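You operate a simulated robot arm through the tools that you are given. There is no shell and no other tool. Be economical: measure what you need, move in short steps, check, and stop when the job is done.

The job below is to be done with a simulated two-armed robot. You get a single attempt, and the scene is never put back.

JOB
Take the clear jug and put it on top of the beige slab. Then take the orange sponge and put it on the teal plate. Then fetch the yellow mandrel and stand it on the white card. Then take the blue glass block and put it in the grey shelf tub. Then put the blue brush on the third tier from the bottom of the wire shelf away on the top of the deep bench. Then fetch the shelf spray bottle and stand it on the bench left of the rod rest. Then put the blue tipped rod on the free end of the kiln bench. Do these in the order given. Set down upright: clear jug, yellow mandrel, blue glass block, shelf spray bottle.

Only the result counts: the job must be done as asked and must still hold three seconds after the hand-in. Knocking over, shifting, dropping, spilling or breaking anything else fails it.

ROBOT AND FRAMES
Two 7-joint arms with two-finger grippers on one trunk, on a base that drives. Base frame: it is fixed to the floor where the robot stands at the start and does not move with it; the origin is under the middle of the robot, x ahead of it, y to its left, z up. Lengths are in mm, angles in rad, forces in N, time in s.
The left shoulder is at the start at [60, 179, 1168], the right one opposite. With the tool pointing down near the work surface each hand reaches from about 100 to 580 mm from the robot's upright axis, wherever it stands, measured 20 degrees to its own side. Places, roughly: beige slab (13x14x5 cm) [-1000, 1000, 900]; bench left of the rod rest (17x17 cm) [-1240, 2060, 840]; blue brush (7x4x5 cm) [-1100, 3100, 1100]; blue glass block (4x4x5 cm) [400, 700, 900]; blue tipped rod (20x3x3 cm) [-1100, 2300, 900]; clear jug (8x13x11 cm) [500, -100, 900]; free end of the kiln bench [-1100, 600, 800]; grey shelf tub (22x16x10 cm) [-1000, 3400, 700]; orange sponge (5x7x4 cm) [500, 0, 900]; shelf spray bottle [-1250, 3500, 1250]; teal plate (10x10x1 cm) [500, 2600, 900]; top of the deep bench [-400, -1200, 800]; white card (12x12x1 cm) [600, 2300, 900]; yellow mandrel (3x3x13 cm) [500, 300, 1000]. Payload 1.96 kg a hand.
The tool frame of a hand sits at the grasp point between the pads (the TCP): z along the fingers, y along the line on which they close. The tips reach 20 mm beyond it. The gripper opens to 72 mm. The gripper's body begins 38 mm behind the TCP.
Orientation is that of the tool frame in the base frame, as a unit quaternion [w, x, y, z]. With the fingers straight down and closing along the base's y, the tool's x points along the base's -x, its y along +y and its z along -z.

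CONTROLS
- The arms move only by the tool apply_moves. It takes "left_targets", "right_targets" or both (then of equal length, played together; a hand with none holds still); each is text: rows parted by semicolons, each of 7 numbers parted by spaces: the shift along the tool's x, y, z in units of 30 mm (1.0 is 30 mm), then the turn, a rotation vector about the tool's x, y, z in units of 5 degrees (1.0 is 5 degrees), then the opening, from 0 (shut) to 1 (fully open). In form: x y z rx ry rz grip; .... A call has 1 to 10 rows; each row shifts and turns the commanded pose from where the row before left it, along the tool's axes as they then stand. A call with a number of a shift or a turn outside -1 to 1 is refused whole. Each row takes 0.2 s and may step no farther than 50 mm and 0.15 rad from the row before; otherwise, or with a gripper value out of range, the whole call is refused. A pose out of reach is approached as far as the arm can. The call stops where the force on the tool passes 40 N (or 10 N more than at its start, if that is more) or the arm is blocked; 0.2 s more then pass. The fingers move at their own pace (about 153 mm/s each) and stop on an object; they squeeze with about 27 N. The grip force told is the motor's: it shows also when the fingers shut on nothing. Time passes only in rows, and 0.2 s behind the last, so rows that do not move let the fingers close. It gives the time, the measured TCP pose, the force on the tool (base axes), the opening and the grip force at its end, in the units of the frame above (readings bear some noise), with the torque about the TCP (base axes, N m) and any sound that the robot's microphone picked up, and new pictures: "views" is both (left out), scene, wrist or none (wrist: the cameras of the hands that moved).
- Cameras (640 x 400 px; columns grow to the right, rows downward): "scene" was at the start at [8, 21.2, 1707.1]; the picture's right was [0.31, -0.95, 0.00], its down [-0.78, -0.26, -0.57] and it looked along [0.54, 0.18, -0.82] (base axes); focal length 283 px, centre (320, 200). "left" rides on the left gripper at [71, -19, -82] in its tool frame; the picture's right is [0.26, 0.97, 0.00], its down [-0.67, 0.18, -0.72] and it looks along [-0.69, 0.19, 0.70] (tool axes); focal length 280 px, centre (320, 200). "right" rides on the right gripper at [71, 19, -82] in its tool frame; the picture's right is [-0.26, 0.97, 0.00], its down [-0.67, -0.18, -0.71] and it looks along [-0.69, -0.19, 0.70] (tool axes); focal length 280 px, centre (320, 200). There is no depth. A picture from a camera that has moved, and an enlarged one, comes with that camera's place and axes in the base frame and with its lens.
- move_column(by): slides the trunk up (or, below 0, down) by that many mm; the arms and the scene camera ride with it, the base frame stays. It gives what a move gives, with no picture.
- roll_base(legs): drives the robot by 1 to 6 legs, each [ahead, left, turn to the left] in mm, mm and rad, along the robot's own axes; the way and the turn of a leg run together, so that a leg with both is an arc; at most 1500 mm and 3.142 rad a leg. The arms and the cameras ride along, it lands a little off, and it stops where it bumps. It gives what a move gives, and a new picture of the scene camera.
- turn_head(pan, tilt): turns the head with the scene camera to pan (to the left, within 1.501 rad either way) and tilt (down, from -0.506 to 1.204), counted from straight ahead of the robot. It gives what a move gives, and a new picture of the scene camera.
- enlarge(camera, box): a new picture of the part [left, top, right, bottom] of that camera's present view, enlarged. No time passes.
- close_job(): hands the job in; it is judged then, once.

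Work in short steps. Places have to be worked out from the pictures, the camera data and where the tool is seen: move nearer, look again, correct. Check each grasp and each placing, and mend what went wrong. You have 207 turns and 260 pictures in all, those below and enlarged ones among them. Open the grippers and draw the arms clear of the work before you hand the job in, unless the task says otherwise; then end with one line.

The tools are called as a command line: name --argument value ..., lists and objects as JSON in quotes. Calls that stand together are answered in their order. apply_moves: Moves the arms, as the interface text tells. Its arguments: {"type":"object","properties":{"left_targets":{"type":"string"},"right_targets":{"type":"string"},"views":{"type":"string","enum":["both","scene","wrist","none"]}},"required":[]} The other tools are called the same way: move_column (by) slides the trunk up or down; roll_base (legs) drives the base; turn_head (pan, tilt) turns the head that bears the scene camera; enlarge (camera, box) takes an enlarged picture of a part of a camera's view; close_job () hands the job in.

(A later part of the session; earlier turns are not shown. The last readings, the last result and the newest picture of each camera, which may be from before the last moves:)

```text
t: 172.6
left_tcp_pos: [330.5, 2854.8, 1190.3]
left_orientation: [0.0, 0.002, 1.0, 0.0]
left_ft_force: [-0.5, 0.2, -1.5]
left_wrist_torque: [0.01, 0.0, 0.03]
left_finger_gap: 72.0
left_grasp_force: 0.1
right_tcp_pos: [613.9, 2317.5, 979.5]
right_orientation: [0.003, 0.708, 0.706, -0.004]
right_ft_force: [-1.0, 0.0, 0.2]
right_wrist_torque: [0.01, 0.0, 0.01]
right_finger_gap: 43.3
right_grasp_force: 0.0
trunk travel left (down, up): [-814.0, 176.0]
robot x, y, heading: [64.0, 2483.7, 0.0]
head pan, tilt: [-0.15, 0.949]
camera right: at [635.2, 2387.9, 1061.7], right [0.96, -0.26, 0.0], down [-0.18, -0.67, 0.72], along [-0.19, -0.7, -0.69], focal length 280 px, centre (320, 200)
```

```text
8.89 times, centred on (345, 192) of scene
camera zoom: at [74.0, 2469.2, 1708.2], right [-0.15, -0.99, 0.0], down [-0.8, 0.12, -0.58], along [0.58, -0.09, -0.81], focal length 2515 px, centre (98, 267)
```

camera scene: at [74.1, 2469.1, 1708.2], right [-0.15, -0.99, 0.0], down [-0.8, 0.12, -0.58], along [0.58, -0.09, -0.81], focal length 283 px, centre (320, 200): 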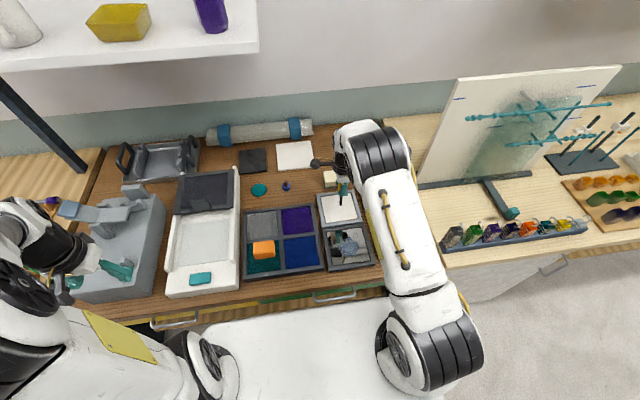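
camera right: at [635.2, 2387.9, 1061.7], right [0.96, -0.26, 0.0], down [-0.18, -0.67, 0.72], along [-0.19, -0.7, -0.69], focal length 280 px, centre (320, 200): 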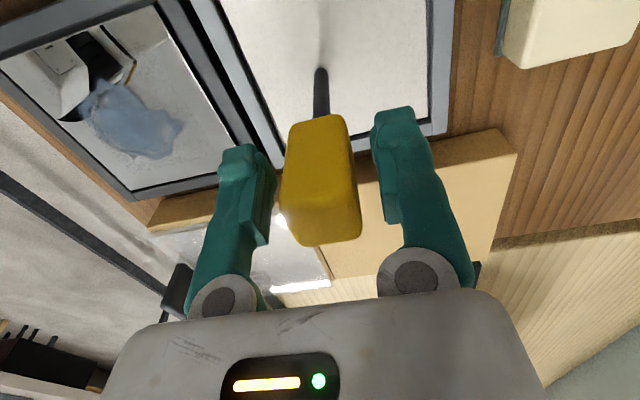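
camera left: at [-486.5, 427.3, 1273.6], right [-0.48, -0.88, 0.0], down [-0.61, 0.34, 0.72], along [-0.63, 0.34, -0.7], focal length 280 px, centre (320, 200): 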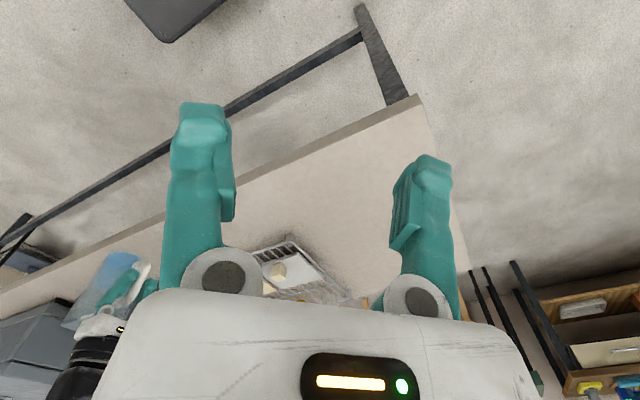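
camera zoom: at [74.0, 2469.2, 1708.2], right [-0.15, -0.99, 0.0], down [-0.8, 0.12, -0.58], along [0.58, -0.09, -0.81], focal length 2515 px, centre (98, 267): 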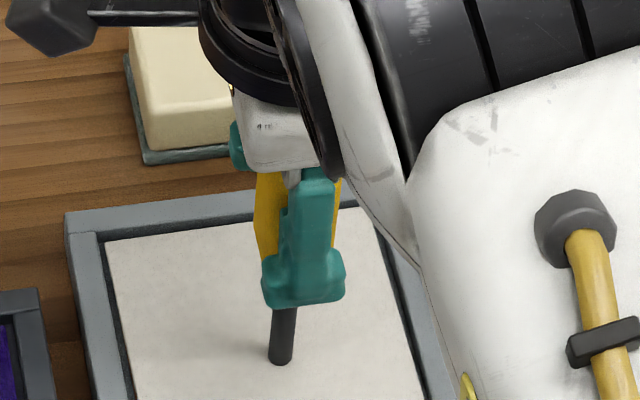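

It stands free. I'll open fully and rise straight up.

apply_moves --right_targets "0 0 0 0 0 0 0.8;0 0 0 0 0 0 1;0 0 -0.3 0 0 0 1;0 0 -0.6 0 0 0 1;0 0 -0.7 0 0 0 1;0 0 -0.7 0 0 0 1;0 0 -0.7 0 0 0 1;0 0 -0.7 0 0 0 1" --views "wrist"

enlarge --camera "scene" --box '[310, 140, 390, 220]'

```text
t: 174.4
left_tcp_pos: [329.5, 2854.1, 1190.9]
left_orientation: [0.0, 0.002, 1.0, 0.0]
left_ft_force: [-0.1, 0.2, -0.6]
left_wrist_torque: [-0.01, 0.03, 0.0]
left_finger_gap: 72.0
left_grasp_force: 0.1
right_tcp_pos: [613.6, 2317.7, 1090.7]
right_orientation: [0.003, 0.708, 0.706, -0.003]
right_ft_force: [-0.1, 0.7, 0.1]
right_wrist_torque: [-0.01, 0.02, 0.0]
right_finger_gap: 72.0
right_grasp_force: 0.1
trunk travel left (down, up): [-814.0, 176.0]
robot x, y, heading: [61.4, 2483.2, 0.001]
head pan, tilt: [-0.15, 0.949]
camera right: at [634.8, 2388.8, 1172.2], right [0.96, -0.26, 0.0], down [-0.18, -0.67, 0.72], along [-0.19, -0.7, -0.69], focal length 280 px, centre (320, 200)
```

right: 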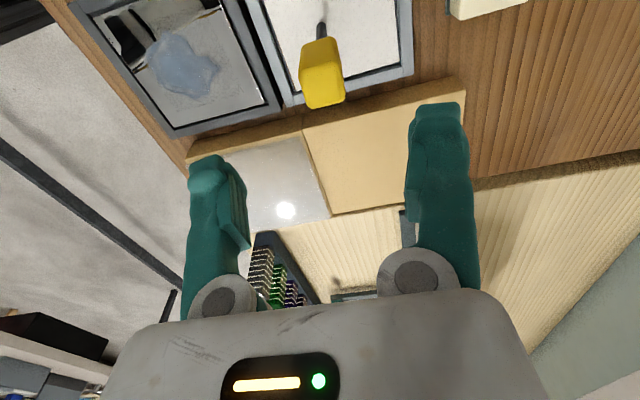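

```text
5.00 times, centred on (350, 180) of scene
camera zoom: at [73.4, 2468.7, 1708.2], right [-0.15, -0.99, 0.0], down [-0.8, 0.12, -0.58], along [0.58, -0.09, -0.81], focal length 1415 px, centre (170, 300)
```

zoom: 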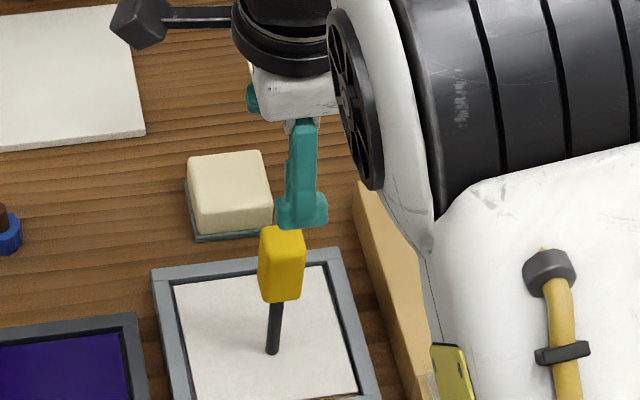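

The mandrel stands upright. I'll retract, then look at the wire shelf before I choose a grasp for the glass block.

apply_moves --right_targets "0 -0.9 0 0 0 0 1;0 -0.9 0 0 0 0 1;0 -0.9 0 0 0 0 1;0 -0.9 0 0 0 0 1;0 -0.9 0 0 0 0 1;0 -0.9 0 0 0 0 1;0 -0.9 0 0 0 0 1;0 -0.9 0 0 0 0 1" --views "none"

roll_base --legs '[[-350, 0, 0], [0, 0, 0.785], [0, 0, 0.785], [500, 0, 0]]'

turn_head --pan 0.9 --tilt 0.6

```text
t: 176.2
left_tcp_pos: [329.4, 2854.3, 1191.1]
left_orientation: [0.001, 0.002, 1.0, 0.0]
left_ft_force: [-0.9, 0.0, -0.3]
left_wrist_torque: [0.0, -0.02, -0.02]
left_finger_gap: 71.9
left_grasp_force: 0.0
right_tcp_pos: [398.0, 2320.8, 1090.2]
right_orientation: [0.003, 0.707, 0.707, -0.003]
right_ft_force: [-0.5, -0.5, 0.2]
right_wrist_torque: [0.02, 0.0, 0.01]
right_finger_gap: 71.9
right_grasp_force: 0.1
trunk travel left (down, up): [-814.0, 176.0]
robot x, y, heading: [61.3, 2479.6, -0.005]
head pan, tilt: [-0.15, 0.949]
```

```text
t: 185.1
left_tcp_pos: [-656.8, 3236.9, 1190.5]
left_orientation: [0.001, -0.707, 0.707, 0.001]
left_ft_force: [0.5, 0.9, -0.5]
left_wrist_torque: [0.02, -0.02, 0.0]
left_finger_gap: 71.9
left_grasp_force: 0.0
right_tcp_pos: [-123.9, 3307.6, 1090.0]
right_orientation: [0.005, 0.0, 1.0, 0.0]
right_ft_force: [0.3, 0.3, -0.1]
right_wrist_torque: [0.01, 0.02, 0.03]
right_finger_gap: 71.9
right_grasp_force: 0.1
trunk travel left (down, up): [-814.0, 176.0]
robot x, y, heading: [-282.5, 2968.6, 1.568]
head pan, tilt: [-0.15, 0.949]
camera scene: at [-272.2, 2980.5, 1708.3], right [0.99, -0.15, 0.0], down [-0.12, -0.8, -0.58], along [0.09, 0.58, -0.81], focal length 283 px, centre (320, 200)
```

scene: 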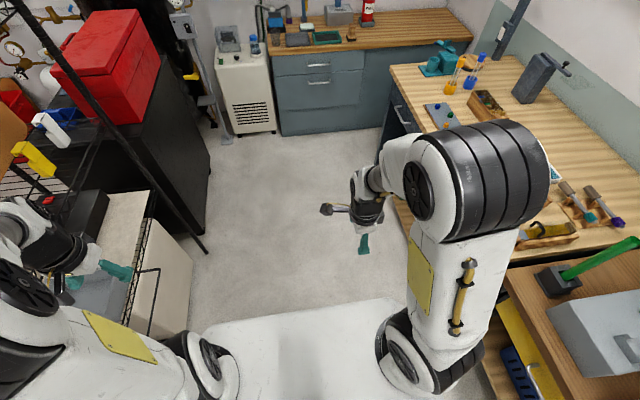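

```text
t: 186.4
left_tcp_pos: [-656.4, 3237.8, 1190.6]
left_orientation: [0.0, -0.707, 0.707, -0.001]
left_ft_force: [0.5, -1.1, 0.2]
left_wrist_torque: [-0.04, 0.0, 0.01]
left_finger_gap: 71.9
left_grasp_force: 0.0
right_tcp_pos: [-122.7, 3309.0, 1089.3]
right_orientation: [0.004, -0.001, 1.0, -0.001]
right_ft_force: [0.3, 0.6, 0.6]
right_wrist_torque: [-0.04, -0.02, 0.01]
right_finger_gap: 72.0
right_grasp_force: 0.0
trunk travel left (down, up): [-814.0, 176.0]
robot x, y, heading: [-281.9, 2964.3, 1.575]
head pan, tilt: [0.901, 0.6]
camera scene: at [-352.3, 2964.5, 1736.6], right [0.62, 0.78, 0.0], down [0.44, -0.35, -0.82], along [-0.65, 0.51, -0.57], focal length 283 px, centre (320, 200)
```

scene: 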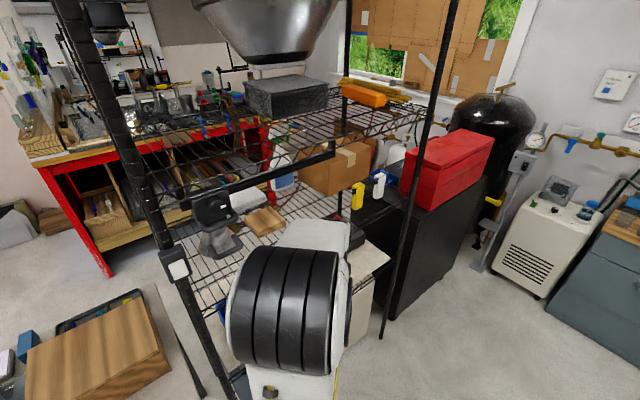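

I'll face the shelf squarely from the middle of the aisle.

roll_base --legs '[[0, 0, 0.785], [0, 0, 0.785], [-60, -330, 0]]'

turn_head --pan 0.0 --tilt 0.6

```text
t: 192.7
left_tcp_pos: [-490.1, 2928.2, 1189.6]
left_orientation: [0.001, 1.0, -0.007, 0.0]
left_ft_force: [-0.4, 0.2, 0.2]
left_wrist_torque: [-0.02, 0.02, 0.02]
left_finger_gap: 72.3
left_grasp_force: 0.1
right_tcp_pos: [-555.8, 3463.0, 1089.7]
right_orientation: [0.005, -0.703, 0.711, 0.004]
right_ft_force: [0.3, 0.1, 0.1]
right_wrist_torque: [0.01, -0.04, -0.02]
right_finger_gap: 72.0
right_grasp_force: 0.0
trunk travel left (down, up): [-814.0, 176.0]
robot x, y, heading: [-215.3, 3302.0, 3.124]
head pan, tilt: [0.901, 0.6]
camera scene: at [-215.3, 3228.2, 1736.6], right [-0.78, 0.63, 0.0], down [0.36, 0.44, -0.82], along [-0.52, -0.64, -0.57], focal length 283 px, centre (320, 200)
```

scene: 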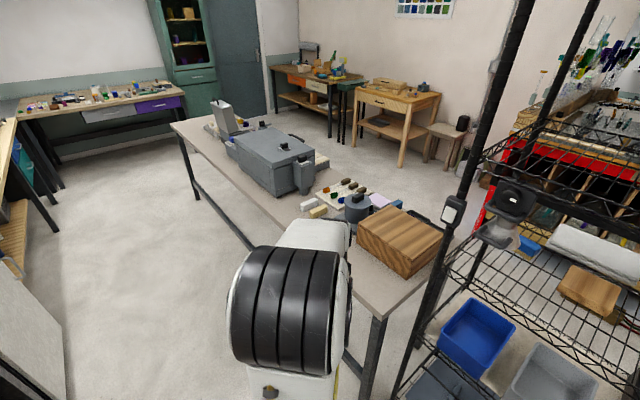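

```text
t: 193.9
left_tcp_pos: [-491.1, 2929.0, 1190.2]
left_orientation: [0.0, 1.0, -0.007, 0.0]
left_ft_force: [-0.7, -0.1, 0.6]
left_wrist_torque: [0.01, 0.01, -0.03]
left_finger_gap: 72.1
left_grasp_force: 0.0
right_tcp_pos: [-555.3, 3463.8, 1089.8]
right_orientation: [0.004, -0.703, 0.712, 0.003]
right_ft_force: [0.3, -0.4, 0.3]
right_wrist_torque: [-0.02, 0.02, 0.01]
right_finger_gap: 72.0
right_grasp_force: 0.2
trunk travel left (down, up): [-814.0, 176.0]
robot x, y, heading: [-218.8, 3300.0, 3.128]
head pan, tilt: [0.0, 0.6]
camera scene: at [-247.7, 3299.0, 1736.7], right [0.01, 1.0, 0.0], down [0.56, -0.01, -0.83], along [-0.82, 0.01, -0.56], focal length 283 px, centre (320, 200)
```

scene: 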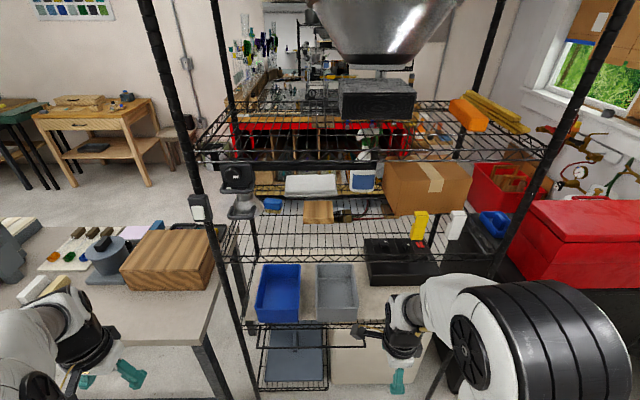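

The whole shelf is visible now. I'll enlarge the tub area and the tier above it.

enlarge --camera "scene" --box '[210, 220, 450, 390]'

enlarge --camera "scene" --box '[210, 90, 450, 240]'

```text
2.35 times, centred on (330, 305) of scene
camera zoom: at [-247.7, 3299.0, 1736.7], right [0.01, 1.0, 0.0], down [0.56, -0.01, -0.83], along [-0.82, 0.01, -0.56], focal length 666 px, centre (296, -47)
```

zoom: 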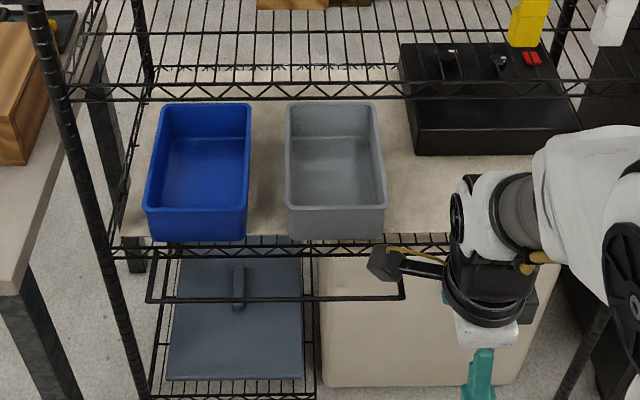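

```text
2.67 times, centred on (330, 165) of scene
camera zoom: at [-247.7, 3299.0, 1736.7], right [0.01, 1.0, 0.0], down [0.56, -0.01, -0.83], along [-0.82, 0.01, -0.56], focal length 755 px, centre (293, 293)
```

zoom: 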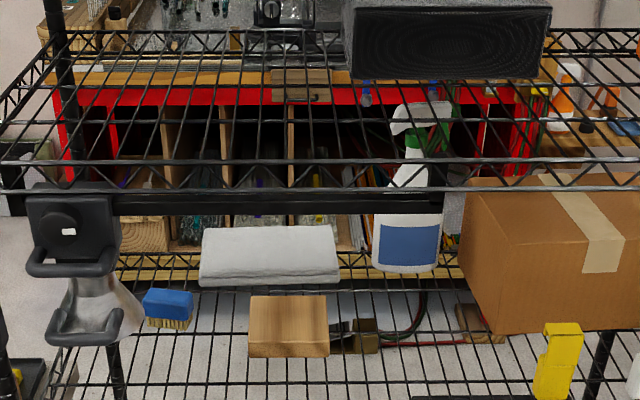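

The tub rim is near z 800, spanning x -898..-1119 and y 3300..3461, and tier 3 is near z 1070. A hand pitched about 40° will fit. Here in the open aisle I'll yaw the right tool another 90° and then pitch it.

apply_moves --right_targets "0 0 0 0 0 1 1;0 0 0 0 0 1 1;0 0 0 0 0 1 1;0 0 0 0 0 1 1;0 0 0 0 0 1 1;0 0 0 0 0 1 1;0 0 0 0 0 1 1;0 0 0 0 0 1 1;0 0 0 0 0 1 1;0 0 0 0 0 1 1" --views "none"

apply_moves --right_targets "0 0 0 0 0 1 1;0 0 0 0 0 1 1;0 0 0 0 0 1 1;0 0 0 0 0 1 1;0 0 0 0 0 1 1;0 0 0 0 0 1 1;0 0 0 0 0 1 1;0 0 0 0 0 1 1" --views "none"

apply_moves --right_targets "0 0 0 0 1 0 1;0 0 0 0 1 0 1;0 0 0 0 1 0 1;0 0 0 0 1 0 1;0 0 0 0 1 0 1;0 0 0 0 1 0 1;0 0 0 0 1 0 1;0 0 0 0 1 0 1" --views "both"

```text
t: 196.1
left_tcp_pos: [-491.6, 2928.6, 1190.8]
left_orientation: [0.0, 1.0, -0.007, 0.0]
left_ft_force: [0.2, 0.2, 0.7]
left_wrist_torque: [-0.01, 0.0, 0.01]
left_finger_gap: 72.3
left_grasp_force: 0.1
right_tcp_pos: [-555.1, 3463.0, 1089.3]
right_orientation: [0.003, -0.335, 0.942, 0.005]
right_ft_force: [0.1, -1.0, 0.5]
right_wrist_torque: [-0.02, -0.01, -0.03]
right_finger_gap: 72.0
right_grasp_force: 0.0
trunk travel left (down, up): [-814.0, 176.0]
robot x, y, heading: [-217.1, 3299.8, 3.133]
head pan, tilt: [0.0, 0.6]
```

```text
t: 197.9
left_tcp_pos: [-491.4, 2928.7, 1190.4]
left_orientation: [0.0, 1.0, -0.006, 0.0]
left_ft_force: [0.5, 0.6, 0.0]
left_wrist_torque: [-0.02, 0.02, -0.03]
left_finger_gap: 72.0
left_grasp_force: 0.1
right_tcp_pos: [-556.2, 3462.5, 1090.4]
right_orientation: [0.001, 0.007, 1.0, 0.005]
right_ft_force: [-0.1, -0.3, 0.0]
right_wrist_torque: [-0.02, 0.01, -0.02]
right_finger_gap: 72.0
right_grasp_force: 0.0
trunk travel left (down, up): [-814.0, 176.0]
robot x, y, heading: [-223.1, 3297.9, 3.128]
head pan, tilt: [0.0, 0.6]
```

```text
t: 199.7
left_tcp_pos: [-491.7, 2929.7, 1189.3]
left_orientation: [0.0, 1.0, -0.007, 0.001]
left_ft_force: [-1.0, -1.4, -0.2]
left_wrist_torque: [-0.02, 0.02, 0.03]
left_finger_gap: 72.0
left_grasp_force: 0.0
right_tcp_pos: [-630.1, 3458.5, 1083.2]
right_orientation: [-0.341, 0.004, 0.94, 0.006]
right_ft_force: [-0.3, -0.1, -0.3]
right_wrist_torque: [-0.03, 0.01, 0.02]
right_finger_gap: 72.0
right_grasp_force: 0.2
right hand out of reach, approached as far as the arm can: row 3, 4, 5, 6, 7, 8
trunk travel left (down, up): [-814.0, 176.0]
robot x, y, heading: [-220.4, 3302.0, 3.132]
head pan, tilt: [0.0, 0.6]
camera scene: at [-248.3, 3299.0, 1736.7], right [0.01, 1.0, 0.0], down [0.57, -0.01, -0.82], along [-0.82, 0.01, -0.57], focal length 283 px, centre (320, 200)
camera right: at [-630.3, 3474.9, 1193.9], right [0.21, 0.96, -0.16], down [0.97, -0.2, 0.11], along [0.08, -0.18, -0.98], focal length 280 px, centre (320, 200)
```

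scene: 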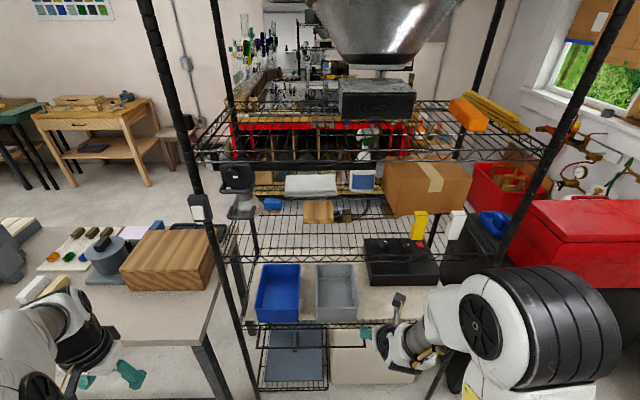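
right: 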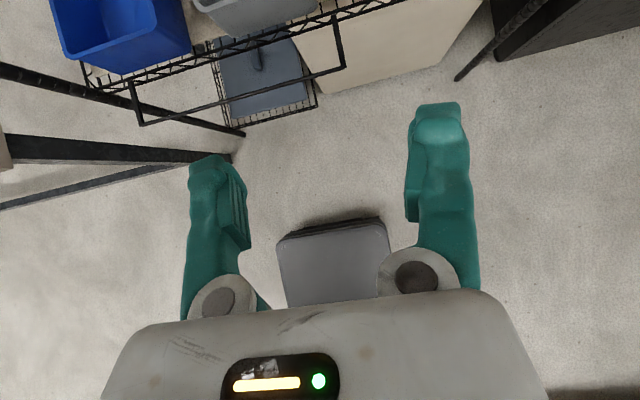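

The pitch is reached, with the hand now at about [410,-158] in the robot frame. I'll drive to the blue glass block.

roll_base --legs '[[0, 0, 0.785], [0, 0, 0.795], [1200, 0, 0], [1215, 0, 0], [0, 0, 0.785], [0, 0, 0.785]]'

turn_head --pan 0.0 --tilt 0.95

```text
t: 219.8
left_tcp_pos: [50.8, 1261.3, 1190.3]
left_orientation: [0.0, -0.003, 1.0, 0.001]
left_ft_force: [0.2, -0.5, 0.2]
left_wrist_torque: [-0.02, 0.0, 0.0]
left_finger_gap: 71.9
left_grasp_force: 0.1
right_tcp_pos: [198.8, 735.6, 1084.5]
right_orientation: [0.003, 0.94, 0.005, 0.34]
right_ft_force: [0.4, 0.0, -0.2]
right_wrist_torque: [0.01, 0.0, -0.01]
right_finger_gap: 71.9
right_grasp_force: 0.1
trunk travel left (down, up): [-814.0, 176.0]
robot x, y, heading: [-215.0, 887.8, 0.007]
head pan, tilt: [0.0, 0.6]
camera scene: at [-185.9, 885.3, 1736.7], right [0.01, -1.0, 0.0], down [-0.56, 0.0, -0.83], along [0.83, 0.01, -0.56], focal length 283 px, centre (320, 200)
```

scene: 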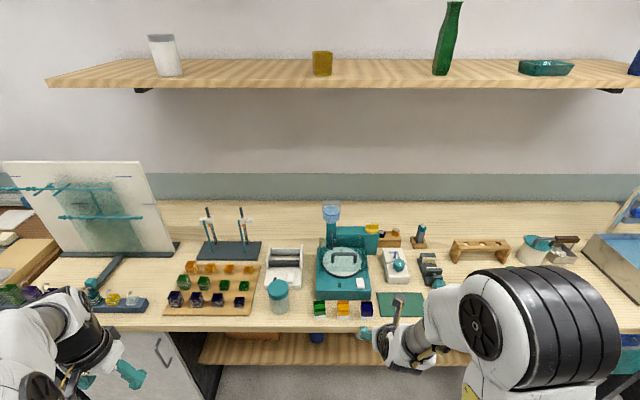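

```text
t: 220.6
left_tcp_pos: [49.7, 1262.4, 1190.3]
left_orientation: [0.0, -0.003, 1.0, -0.001]
left_ft_force: [0.7, -0.2, -0.4]
left_wrist_torque: [-0.01, 0.02, 0.03]
left_finger_gap: 72.0
left_grasp_force: 0.1
right_tcp_pos: [200.2, 737.0, 1084.1]
right_orientation: [0.003, 0.94, 0.005, 0.34]
right_ft_force: [-0.4, -0.1, -0.3]
right_wrist_torque: [0.0, 0.02, -0.01]
right_finger_gap: 71.9
right_grasp_force: 0.1
trunk travel left (down, up): [-814.0, 176.0]
robot x, y, heading: [-213.8, 886.7, 0.006]
head pan, tilt: [0.0, 0.949]
camera scene: at [-201.5, 885.3, 1708.3], right [0.01, -1.0, 0.0], down [-0.81, -0.01, -0.58], along [0.58, 0.0, -0.81], focal length 283 px, centre (320, 200)
```

scene: 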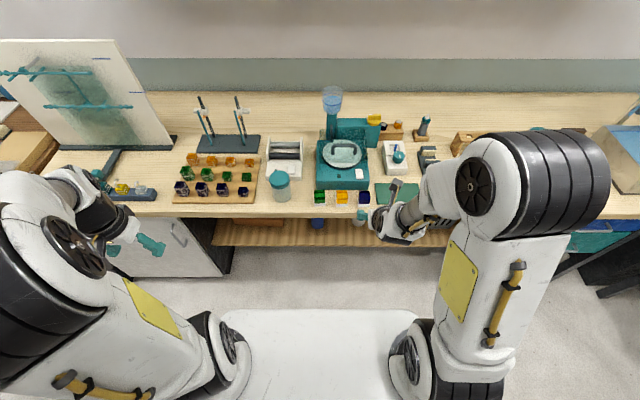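

roll_base --legs '[[190, 0, -0.006]]'

enlarge --camera "right" --box '[0, 0, 640, 400]'

```text
t: 222.2
left_tcp_pos: [243.3, 1261.8, 1190.1]
left_orientation: [0.001, 0.0, 1.0, 0.0]
left_ft_force: [0.2, 0.6, -0.7]
left_wrist_torque: [0.01, -0.01, 0.01]
left_finger_gap: 72.0
left_grasp_force: 0.0
right_tcp_pos: [391.5, 735.7, 1085.0]
right_orientation: [0.005, 0.94, 0.002, 0.341]
right_ft_force: [0.4, -0.6, 0.0]
right_wrist_torque: [0.02, -0.02, 0.01]
right_finger_gap: 72.1
right_grasp_force: 0.1
trunk travel left (down, up): [-814.0, 176.0]
robot x, y, heading: [-20.0, 890.2, 0.003]
head pan, tilt: [0.0, 0.949]
camera scene: at [-11.1, 886.0, 1708.3], right [0.0, -1.0, 0.0], down [-0.81, 0.0, -0.58], along [0.58, 0.0, -0.81], focal length 283 px, centre (320, 200)
```

scene: 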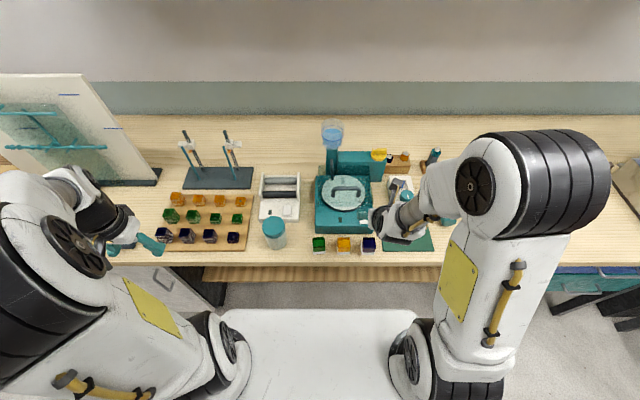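

```text
1.00 times, centred on (320, 200) of right (not enlarged: the box is as wide or as high as the picture)
camera zoom: at [393.5, 715.9, 1194.4], right [-0.2, -0.97, -0.16], down [-0.98, 0.18, 0.12], along [-0.08, 0.18, -0.98], focal length 280 px, centre (320, 200)
```

zoom: 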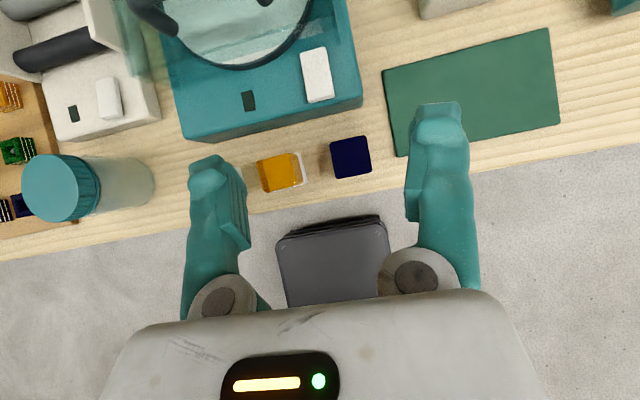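

The navy block's top is near [408,730], with its neighbours 80 mm away. I'll descend most of the way and check.

apply_moves --right_targets "-0.41 0.19 0.56 0 0 0 1;-0.41 0 0.56 0 0 0 1;-0.41 0 0.56 0 0 0 1;-0.41 0 0.56 0 0 0 1;-0.41 0 0.56 0 0 0 1;-0.41 0 0.56 0 0 0 1;-0.4 0 0.56 0 0 0 1" --views "both"

```text
t: 223.8
left_tcp_pos: [245.0, 1260.9, 1190.6]
left_orientation: [0.001, 0.001, 1.0, 0.001]
left_ft_force: [-0.4, -0.6, 0.5]
left_wrist_torque: [0.02, -0.02, -0.01]
left_finger_gap: 71.7
left_grasp_force: 0.1
right_tcp_pos: [400.4, 727.8, 939.4]
right_orientation: [0.004, 0.94, 0.003, 0.34]
right_ft_force: [0.3, 0.3, 0.2]
right_wrist_torque: [0.02, -0.02, -0.01]
right_finger_gap: 72.1
right_grasp_force: 0.0
trunk travel left (down, up): [-814.0, 176.0]
robot x, y, heading: [-20.1, 887.2, 0.001]
head pan, tilt: [0.0, 0.949]
camera scene: at [-9.0, 885.3, 1708.3], right [0.0, -1.0, 0.0], down [-0.81, 0.0, -0.58], along [0.58, 0.0, -0.81], focal length 283 px, centre (320, 200)
camera right: at [404.7, 708.3, 1048.4], right [-0.2, -0.97, -0.16], down [-0.98, 0.18, 0.12], along [-0.08, 0.18, -0.98], focal length 280 px, centre (320, 200)
```

scene: 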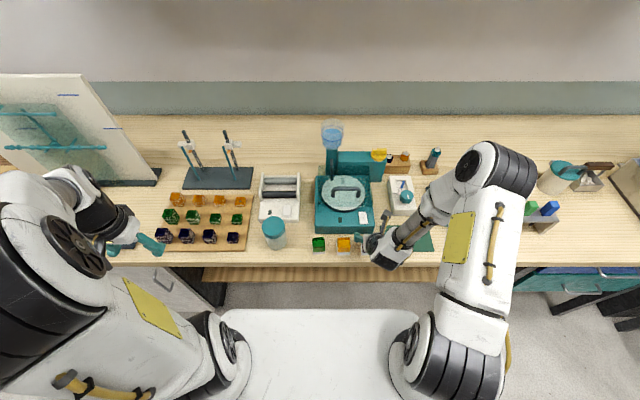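
right: 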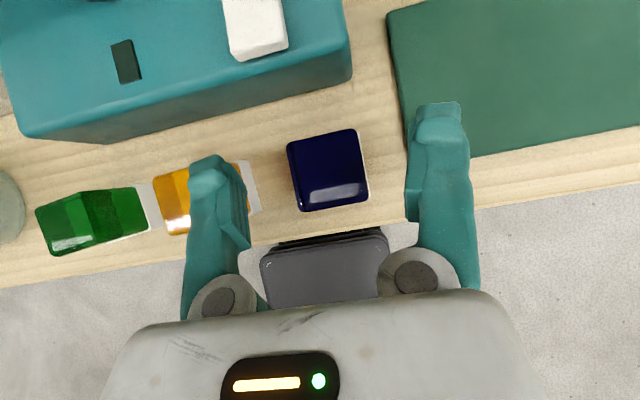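

Aligned. I'll narrow the opening slightly, finish the descent and close.

apply_moves --right_targets "-0.35 0 0.57 0 0 0 0.85;-0.35 0 0.57 0 0 0 0.85;-0.33 0 0.56 0 0 0 0.85;0 0 0 0 0 0 0.85" --views "wrist"

```text
t: 224.8
left_tcp_pos: [243.5, 1262.5, 1189.6]
left_orientation: [0.0, 0.001, 1.0, 0.0]
left_ft_force: [-0.1, -0.9, 0.6]
left_wrist_torque: [-0.01, 0.01, 0.0]
left_finger_gap: 72.1
left_grasp_force: 0.0
right_tcp_pos: [409.9, 726.5, 880.1]
right_orientation: [0.004, 0.94, 0.003, 0.341]
right_ft_force: [0.5, 1.0, 0.5]
right_wrist_torque: [-0.01, 0.03, 0.03]
right_finger_gap: 61.1
right_grasp_force: 0.1
trunk travel left (down, up): [-814.0, 176.0]
robot x, y, heading: [-21.2, 885.6, 0.007]
head pan, tilt: [0.0, 0.949]
camera right: at [413.4, 707.5, 988.9], right [-0.2, -0.97, -0.16], down [-0.98, 0.18, 0.12], along [-0.08, 0.18, -0.98], focal length 280 px, centre (320, 200)
```

right: 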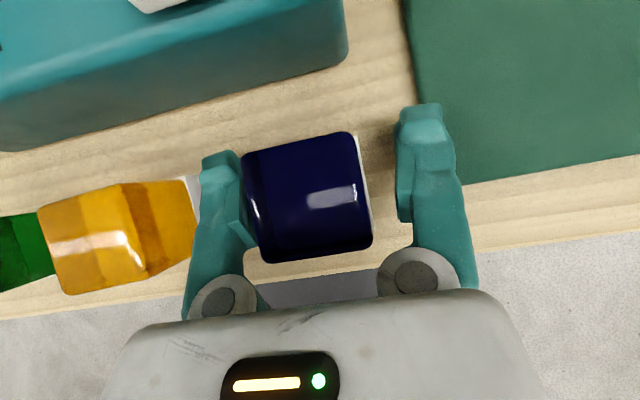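

The left pad is already beside the block, and closing will centre it away from the yellow one. I'll close now.

apply_moves --right_targets "0 0 0 0 0 0 0.72;0 0 0 0 0 0 0.6;0 0 0 0 0 0 0.4;0 0 0 0 0 0 0;0 0 0 0 0 0 0" --views "wrist"

```text
t: 226.0
left_tcp_pos: [244.5, 1262.1, 1189.7]
left_orientation: [0.0, 0.0, 1.0, 0.0]
left_ft_force: [0.3, -0.5, -0.4]
left_wrist_torque: [0.01, 0.0, -0.01]
left_finger_gap: 71.8
left_grasp_force: 0.0
right_tcp_pos: [409.6, 728.0, 880.0]
right_orientation: [0.004, 0.94, 0.003, 0.34]
right_ft_force: [1.4, 0.2, 0.3]
right_wrist_torque: [0.02, 0.02, 0.01]
right_finger_gap: 39.2
right_grasp_force: 27.0
trunk travel left (down, up): [-814.0, 176.0]
robot x, y, heading: [-22.3, 887.2, 0.002]
head pan, tilt: [0.0, 0.949]
camera right: at [413.4, 707.5, 989.1], right [-0.2, -0.97, -0.16], down [-0.98, 0.18, 0.12], along [-0.08, 0.18, -0.98], focal length 280 px, centre (320, 200)
```

right: 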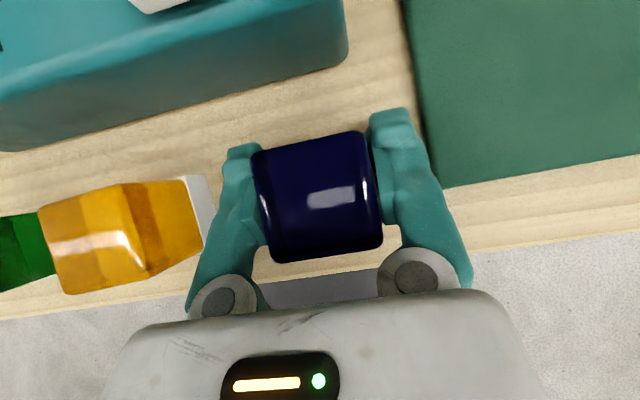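

Gripped at 39 mm. I'll lift straight up and check that the block stays upright.

apply_moves --right_targets "0.3 0 -0.36 0 0 0 0;0.46 0 -0.55 0 0 0 0;0.46 0 -0.55 0 0 0 0;0.46 0 -0.55 0 0 0 0;0.46 0 -0.55 0 0 0 0;0.46 0 -0.55 0 0 0 0;0.46 0 -0.55 0 0 0 0" --views "both"

```text
t: 227.6
left_tcp_pos: [244.6, 1261.3, 1190.3]
left_orientation: [0.0, 0.0, 1.0, 0.0]
left_ft_force: [0.2, 0.4, 0.0]
left_wrist_torque: [0.02, -0.01, 0.0]
left_finger_gap: 72.0
left_grasp_force: 0.1
right_tcp_pos: [407.7, 729.5, 1024.2]
right_orientation: [0.004, 0.94, 0.003, 0.34]
right_ft_force: [0.4, -0.6, -2.0]
right_wrist_torque: [0.01, 0.03, -0.02]
right_finger_gap: 39.0
right_grasp_force: 27.0
trunk travel left (down, up): [-814.0, 176.0]
robot x, y, heading: [-21.2, 887.9, 0.004]
head pan, tilt: [0.0, 0.949]
camera scene: at [-10.1, 886.3, 1708.2], right [0.0, -1.0, 0.0], down [-0.81, 0.0, -0.58], along [0.58, 0.0, -0.81], focal length 283 px, centre (320, 200)
camera right: at [411.3, 710.2, 1133.1], right [-0.2, -0.97, -0.16], down [-0.98, 0.18, 0.12], along [-0.08, 0.18, -0.98], focal length 280 px, centre (320, 200)
```

scene: 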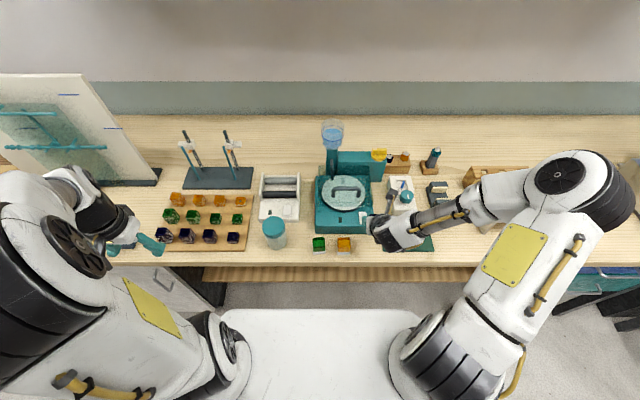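
right: 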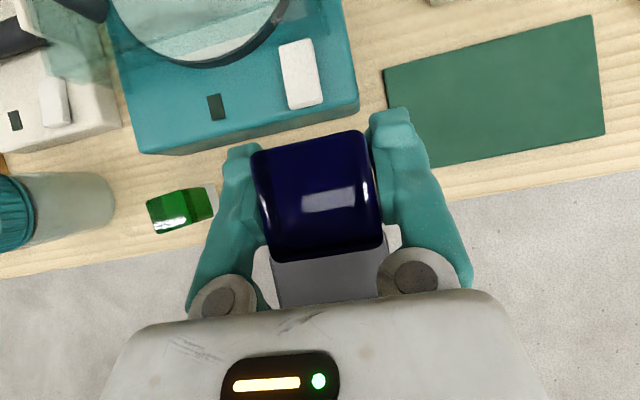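

The block is held upright. I'll back off, drive to the shelf and face the tub.

roll_base --legs '[[-260, 0, 0], [0, 0, 0.785], [0, 0, 0.782], [1200, 0, 0], [1130, 0, 0]]'

roll_base --legs '[[0, 0, 0.785], [0, 0, 0.785]]'

```text
t: 244.6
left_tcp_pos: [-652.7, 3480.4, 1190.4]
left_orientation: [0.0, -0.706, 0.708, 0.0]
left_ft_force: [1.3, -0.3, -0.5]
left_wrist_torque: [0.04, 0.02, 0.03]
left_finger_gap: 71.9
left_grasp_force: 0.2
right_tcp_pos: [-119.9, 3641.0, 1023.9]
right_orientation: [-0.238, 0.664, 0.665, 0.244]
right_ft_force: [-0.3, 0.7, -2.3]
right_wrist_torque: [0.02, 0.01, 0.04]
right_finger_gap: 39.2
right_grasp_force: 26.9
trunk travel left (down, up): [-814.0, 176.0]
robot x, y, heading: [-275.6, 3214.4, 1.568]
head pan, tilt: [0.0, 0.949]
camera scene: at [-279.2, 3224.1, 1708.2], right [1.0, 0.0, 0.0], down [0.0, -0.81, -0.58], along [0.0, 0.58, -0.81], focal length 283 px, centre (320, 200)
```

scene: 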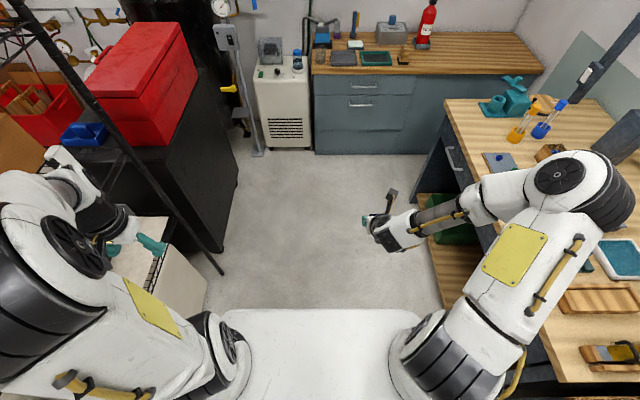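

```text
t: 249.1
left_tcp_pos: [-551.0, 2842.2, 1189.6]
left_orientation: [0.0, 1.0, -0.008, 0.0]
left_ft_force: [1.5, -0.5, -1.4]
left_wrist_torque: [0.0, -0.02, 0.03]
left_finger_gap: 71.6
left_grasp_force: 0.0
right_tcp_pos: [-706.3, 3377.2, 1023.5]
right_orientation: [-0.34, 0.004, 0.94, 0.006]
right_ft_force: [0.7, 0.2, -1.0]
right_wrist_torque: [0.0, 0.0, -0.02]
right_finger_gap: 39.0
right_grasp_force: 26.9
trunk travel left (down, up): [-814.0, 176.0]
robot x, y, heading: [-278.4, 3213.7, 3.133]
head pan, tilt: [0.0, 0.949]
camera scene: at [-292.4, 3211.6, 1708.2], right [0.01, 1.0, 0.0], down [0.81, -0.01, -0.58], along [-0.58, 0.01, -0.81], focal length 283 px, centre (320, 200)
```

scene: 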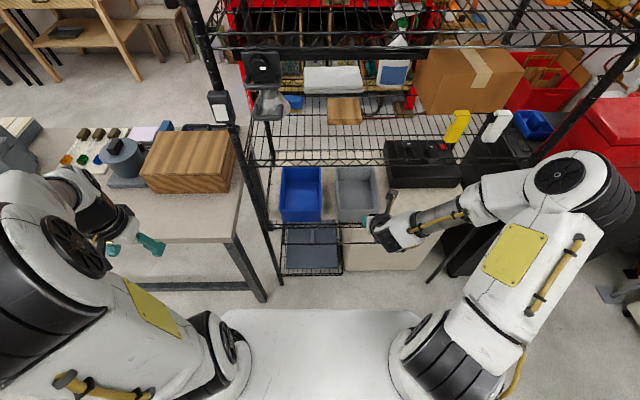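

I'll raise the left hand a little for bench clearance and lower the trunk 150 mm while still in the aisle.

apply_moves --left_targets "0.8 0 -0.6 0 0 0 1;0.8 0 -0.6 0 0 0 1;0 0 -0.6 0 0 0 1" --views "none"

move_column --by -150

roll_base --legs '[[120, 0, 0]]'

enlarge --camera "right" --box '[0, 0, 640, 400]'

```text
t: 249.9
left_tcp_pos: [-511.9, 2839.7, 1200.8]
left_orientation: [0.001, 1.0, -0.007, 0.0]
left_ft_force: [-0.5, -0.4, 0.2]
left_wrist_torque: [0.01, 0.0, -0.01]
left_finger_gap: 72.2
left_grasp_force: 0.1
left hand out of reach, approached as far as the arm can: row 1, 2, 3
right_tcp_pos: [-707.6, 3376.9, 1023.1]
right_orientation: [-0.339, 0.004, 0.941, 0.007]
right_ft_force: [-0.5, -0.5, -1.9]
right_wrist_torque: [-0.02, -0.01, 0.0]
right_finger_gap: 39.2
right_grasp_force: 26.8
trunk travel left (down, up): [-814.0, 176.0]
robot x, y, heading: [-283.3, 3216.4, 3.129]
head pan, tilt: [0.0, 0.949]
```

```text
t: 251.7
left_tcp_pos: [-511.0, 2840.1, 1052.4]
left_orientation: [0.001, 1.0, -0.007, -0.001]
left_ft_force: [0.3, -0.3, -0.8]
left_wrist_torque: [-0.02, -0.03, -0.01]
left_finger_gap: 72.0
left_grasp_force: 0.1
right_tcp_pos: [-706.2, 3377.3, 873.6]
right_orientation: [-0.341, 0.003, 0.94, 0.006]
right_ft_force: [0.0, 0.0, -1.9]
right_wrist_torque: [0.01, -0.01, 0.01]
right_finger_gap: 39.1
right_grasp_force: 26.4
trunk travel left (down, up): [-664.0, 326.0]
robot x, y, heading: [-280.6, 3210.0, 3.127]
head pan, tilt: [0.0, 0.949]
```

```text
t: 252.9
left_tcp_pos: [-634.1, 2842.1, 1051.4]
left_orientation: [0.001, 1.0, -0.008, 0.0]
left_ft_force: [0.4, 0.1, -0.4]
left_wrist_torque: [0.02, -0.01, 0.01]
left_finger_gap: 72.0
left_grasp_force: 0.1
right_tcp_pos: [-829.8, 3378.2, 874.7]
right_orientation: [-0.341, 0.003, 0.94, 0.006]
right_ft_force: [0.4, 0.6, -1.1]
right_wrist_torque: [0.02, -0.03, 0.02]
right_finger_gap: 39.1
right_grasp_force: 26.9
trunk travel left (down, up): [-664.0, 326.0]
robot x, y, heading: [-399.7, 3217.6, 3.133]
head pan, tilt: [0.0, 0.949]
camera scene: at [-415.0, 3213.1, 1558.2], right [0.01, 1.0, 0.0], down [0.81, -0.01, -0.58], along [-0.58, 0.01, -0.81], focal length 283 px, centre (320, 200)
```

scene: 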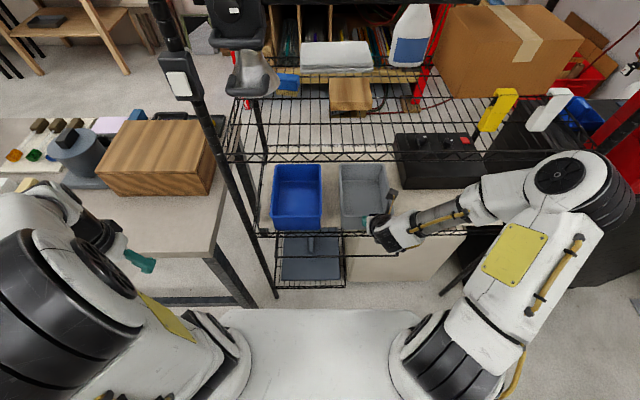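

```text
1.00 times, centred on (320, 200) of right (not enlarged: the box is as wide or as high as the picture)
camera zoom: at [-829.7, 3395.4, 982.6], right [0.21, 0.96, -0.16], down [0.97, -0.2, 0.12], along [0.08, -0.18, -0.98], focal length 280 px, centre (320, 200)
```

zoom: 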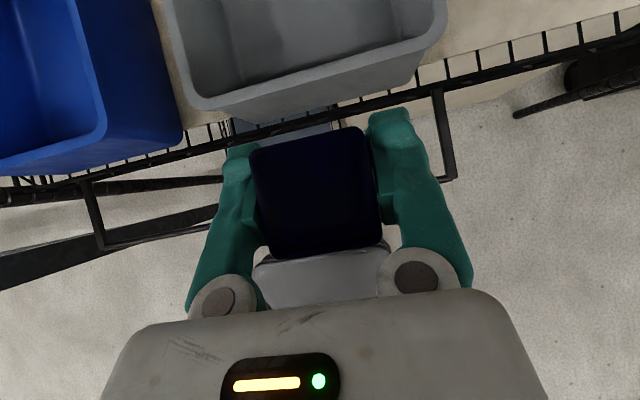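

The tub front rim is confirmed at x≈-895, y 3294..3455. Extending the arm from here keeps the elbow clear, so I'll move forward at constant height.

apply_moves --right_targets "0.66 0 0.55 0 0 0 0;0.66 0 0.55 0 0 0 0;0.66 0 0.55 0 0 0 0;0.66 0 0.55 0 0 0 0;0.66 0 0.55 0 0 0 0" --views "both"

```text
t: 254.1
left_tcp_pos: [-634.7, 2841.9, 1051.5]
left_orientation: [0.001, 1.0, -0.006, 0.0]
left_ft_force: [0.1, 0.0, 0.1]
left_wrist_torque: [-0.04, -0.05, 0.02]
left_finger_gap: 71.8
left_grasp_force: 0.0
right_tcp_pos: [-958.0, 3379.3, 871.9]
right_orientation: [-0.339, 0.004, 0.941, 0.006]
right_ft_force: [-0.4, -0.2, -2.4]
right_wrist_torque: [0.03, 0.01, -0.01]
right_finger_gap: 39.0
right_grasp_force: 27.0
trunk travel left (down, up): [-664.0, 326.0]
robot x, y, heading: [-401.3, 3211.4, 3.13]
head pan, tilt: [0.0, 0.949]
camera scene: at [-415.5, 3213.0, 1558.2], right [0.01, 1.0, 0.0], down [0.81, -0.01, -0.58], along [-0.58, 0.01, -0.81], focal length 283 px, centre (320, 200)
camera right: at [-958.7, 3395.9, 982.2], right [0.21, 0.96, -0.16], down [0.97, -0.2, 0.12], along [0.08, -0.18, -0.98], focal length 280 px, centre (320, 200)
```

scene: 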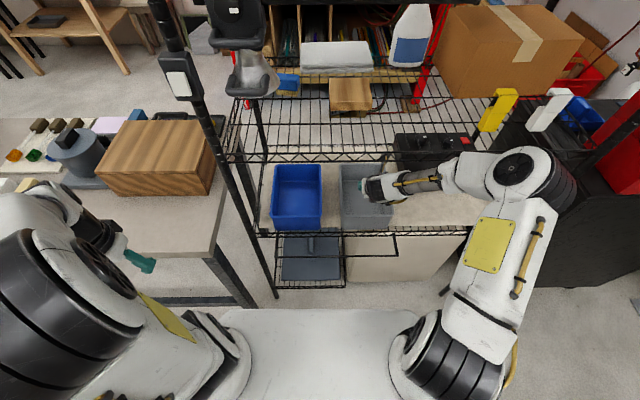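
right: 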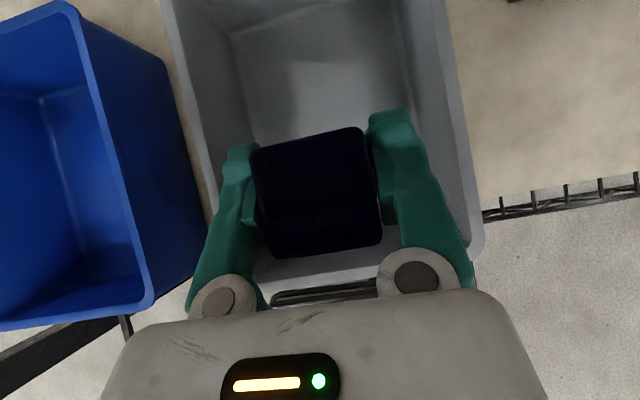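

apply_moves --right_targets "0.66 0 0.55 0 0 0 0;0.66 0 0.55 0 0 0 0;0.5 0 0.42 0 0 0 0;0 0 0 0 0 0 0" --views "both"

enlarge --camera "scene" --box '[320, 110, 600, 260]'

```text
t: 255.1
left_tcp_pos: [-626.9, 2842.4, 1050.5]
left_orientation: [0.001, 1.0, -0.007, -0.004]
left_ft_force: [0.3, -0.1, -0.8]
left_wrist_torque: [-0.04, 0.02, 0.01]
left_finger_gap: 71.7
left_grasp_force: 0.0
right_tcp_pos: [-1018.8, 3379.1, 871.4]
right_orientation: [-0.337, 0.001, 0.941, 0.005]
right_ft_force: [-0.1, -0.3, -2.3]
right_wrist_torque: [0.02, 0.02, 0.01]
right_finger_gap: 39.5
right_grasp_force: 26.8
trunk travel left (down, up): [-664.0, 326.0]
robot x, y, heading: [-398.2, 3211.6, 3.123]
head pan, tilt: [0.0, 0.949]
camera scene: at [-404.2, 3212.6, 1557.3], right [0.01, 1.0, 0.0], down [0.81, -0.01, -0.59], along [-0.59, 0.01, -0.81], focal length 283 px, centre (320, 200)
camera right: at [-1019.3, 3395.9, 980.7], right [0.21, 0.96, -0.16], down [0.97, -0.19, 0.12], along [0.09, -0.18, -0.98], focal length 280 px, centre (320, 200)
```

scene: 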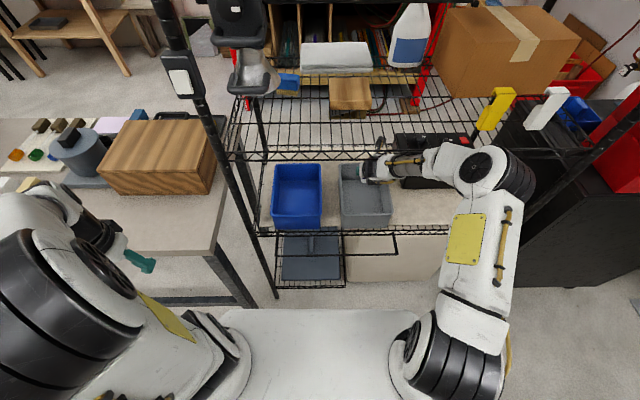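
right: 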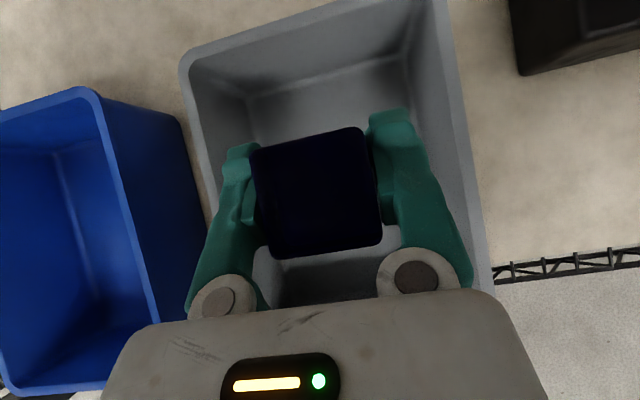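

```text
2.29 times, centred on (460, 185) of scene
camera zoom: at [-404.2, 3212.6, 1557.3], right [0.01, 1.0, 0.0], down [0.81, -0.01, -0.59], along [-0.59, 0.01, -0.81], focal length 647 px, centre (0, 234)
```

zoom: 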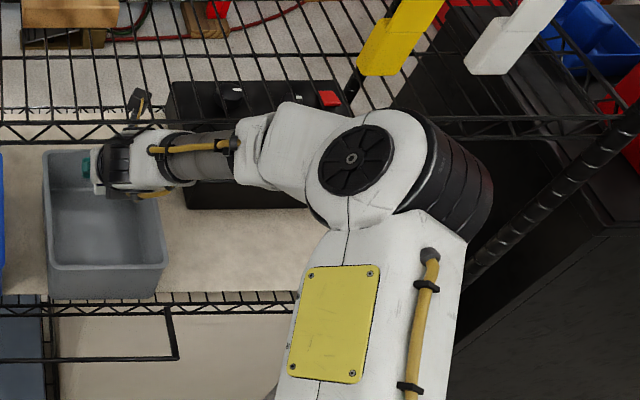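

The base was nudged back, so the elbow is likely touching tier 3's front edge. I'll retreat immediately to the earlier reach.

apply_moves --right_targets "-0.66 0 -0.55 0 0 0 0;-0.66 0 -0.55 0 0 0 0;-0.66 0 -0.55 0 0 0 0;0 0 0 0 0 0 0" --views "scene"

enlarge --camera "scene" --box '[320, 110, 600, 260]'

```text
t: 256.1
left_tcp_pos: [-633.7, 2841.4, 1052.0]
left_orientation: [0.001, 1.0, -0.007, -0.002]
left_ft_force: [0.4, -0.1, 0.3]
left_wrist_torque: [0.01, 0.01, -0.04]
left_finger_gap: 71.9
left_grasp_force: 0.1
right_tcp_pos: [-949.5, 3379.0, 873.2]
right_orientation: [-0.34, 0.004, 0.94, 0.006]
right_ft_force: [0.1, -0.5, -2.6]
right_wrist_torque: [0.0, -0.01, -0.01]
right_finger_gap: 39.0
right_grasp_force: 27.1
trunk travel left (down, up): [-664.0, 326.0]
robot x, y, heading: [-400.0, 3212.7, 3.123]
head pan, tilt: [0.0, 0.949]
camera scene: at [-414.3, 3212.7, 1558.3], right [0.01, 1.0, 0.0], down [0.81, -0.01, -0.58], along [-0.58, 0.01, -0.81], focal length 283 px, centre (320, 200)
```

scene: 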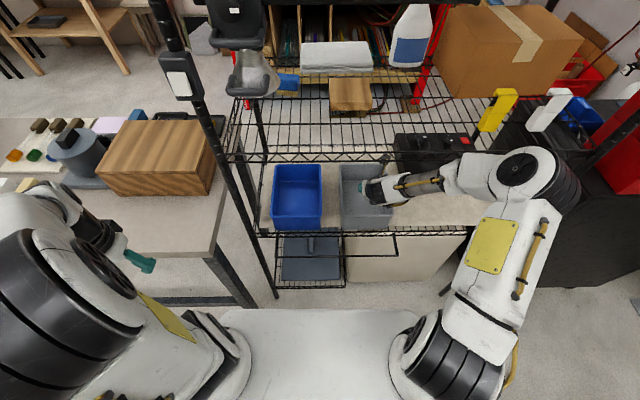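

```text
2.29 times, centred on (460, 185) of scene
camera zoom: at [-414.3, 3212.7, 1558.3], right [0.01, 1.0, 0.0], down [0.81, -0.01, -0.58], along [-0.58, 0.01, -0.81], focal length 647 px, centre (0, 234)
```

zoom: 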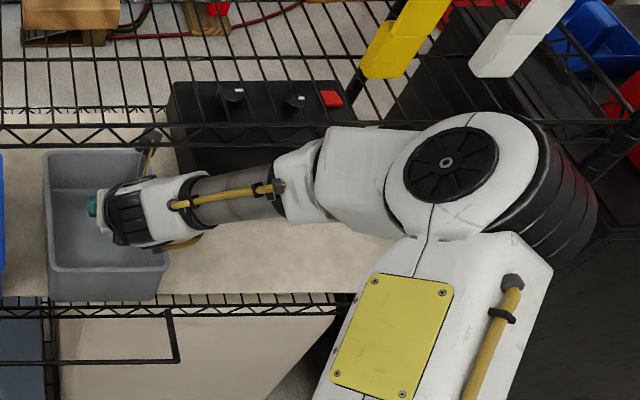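

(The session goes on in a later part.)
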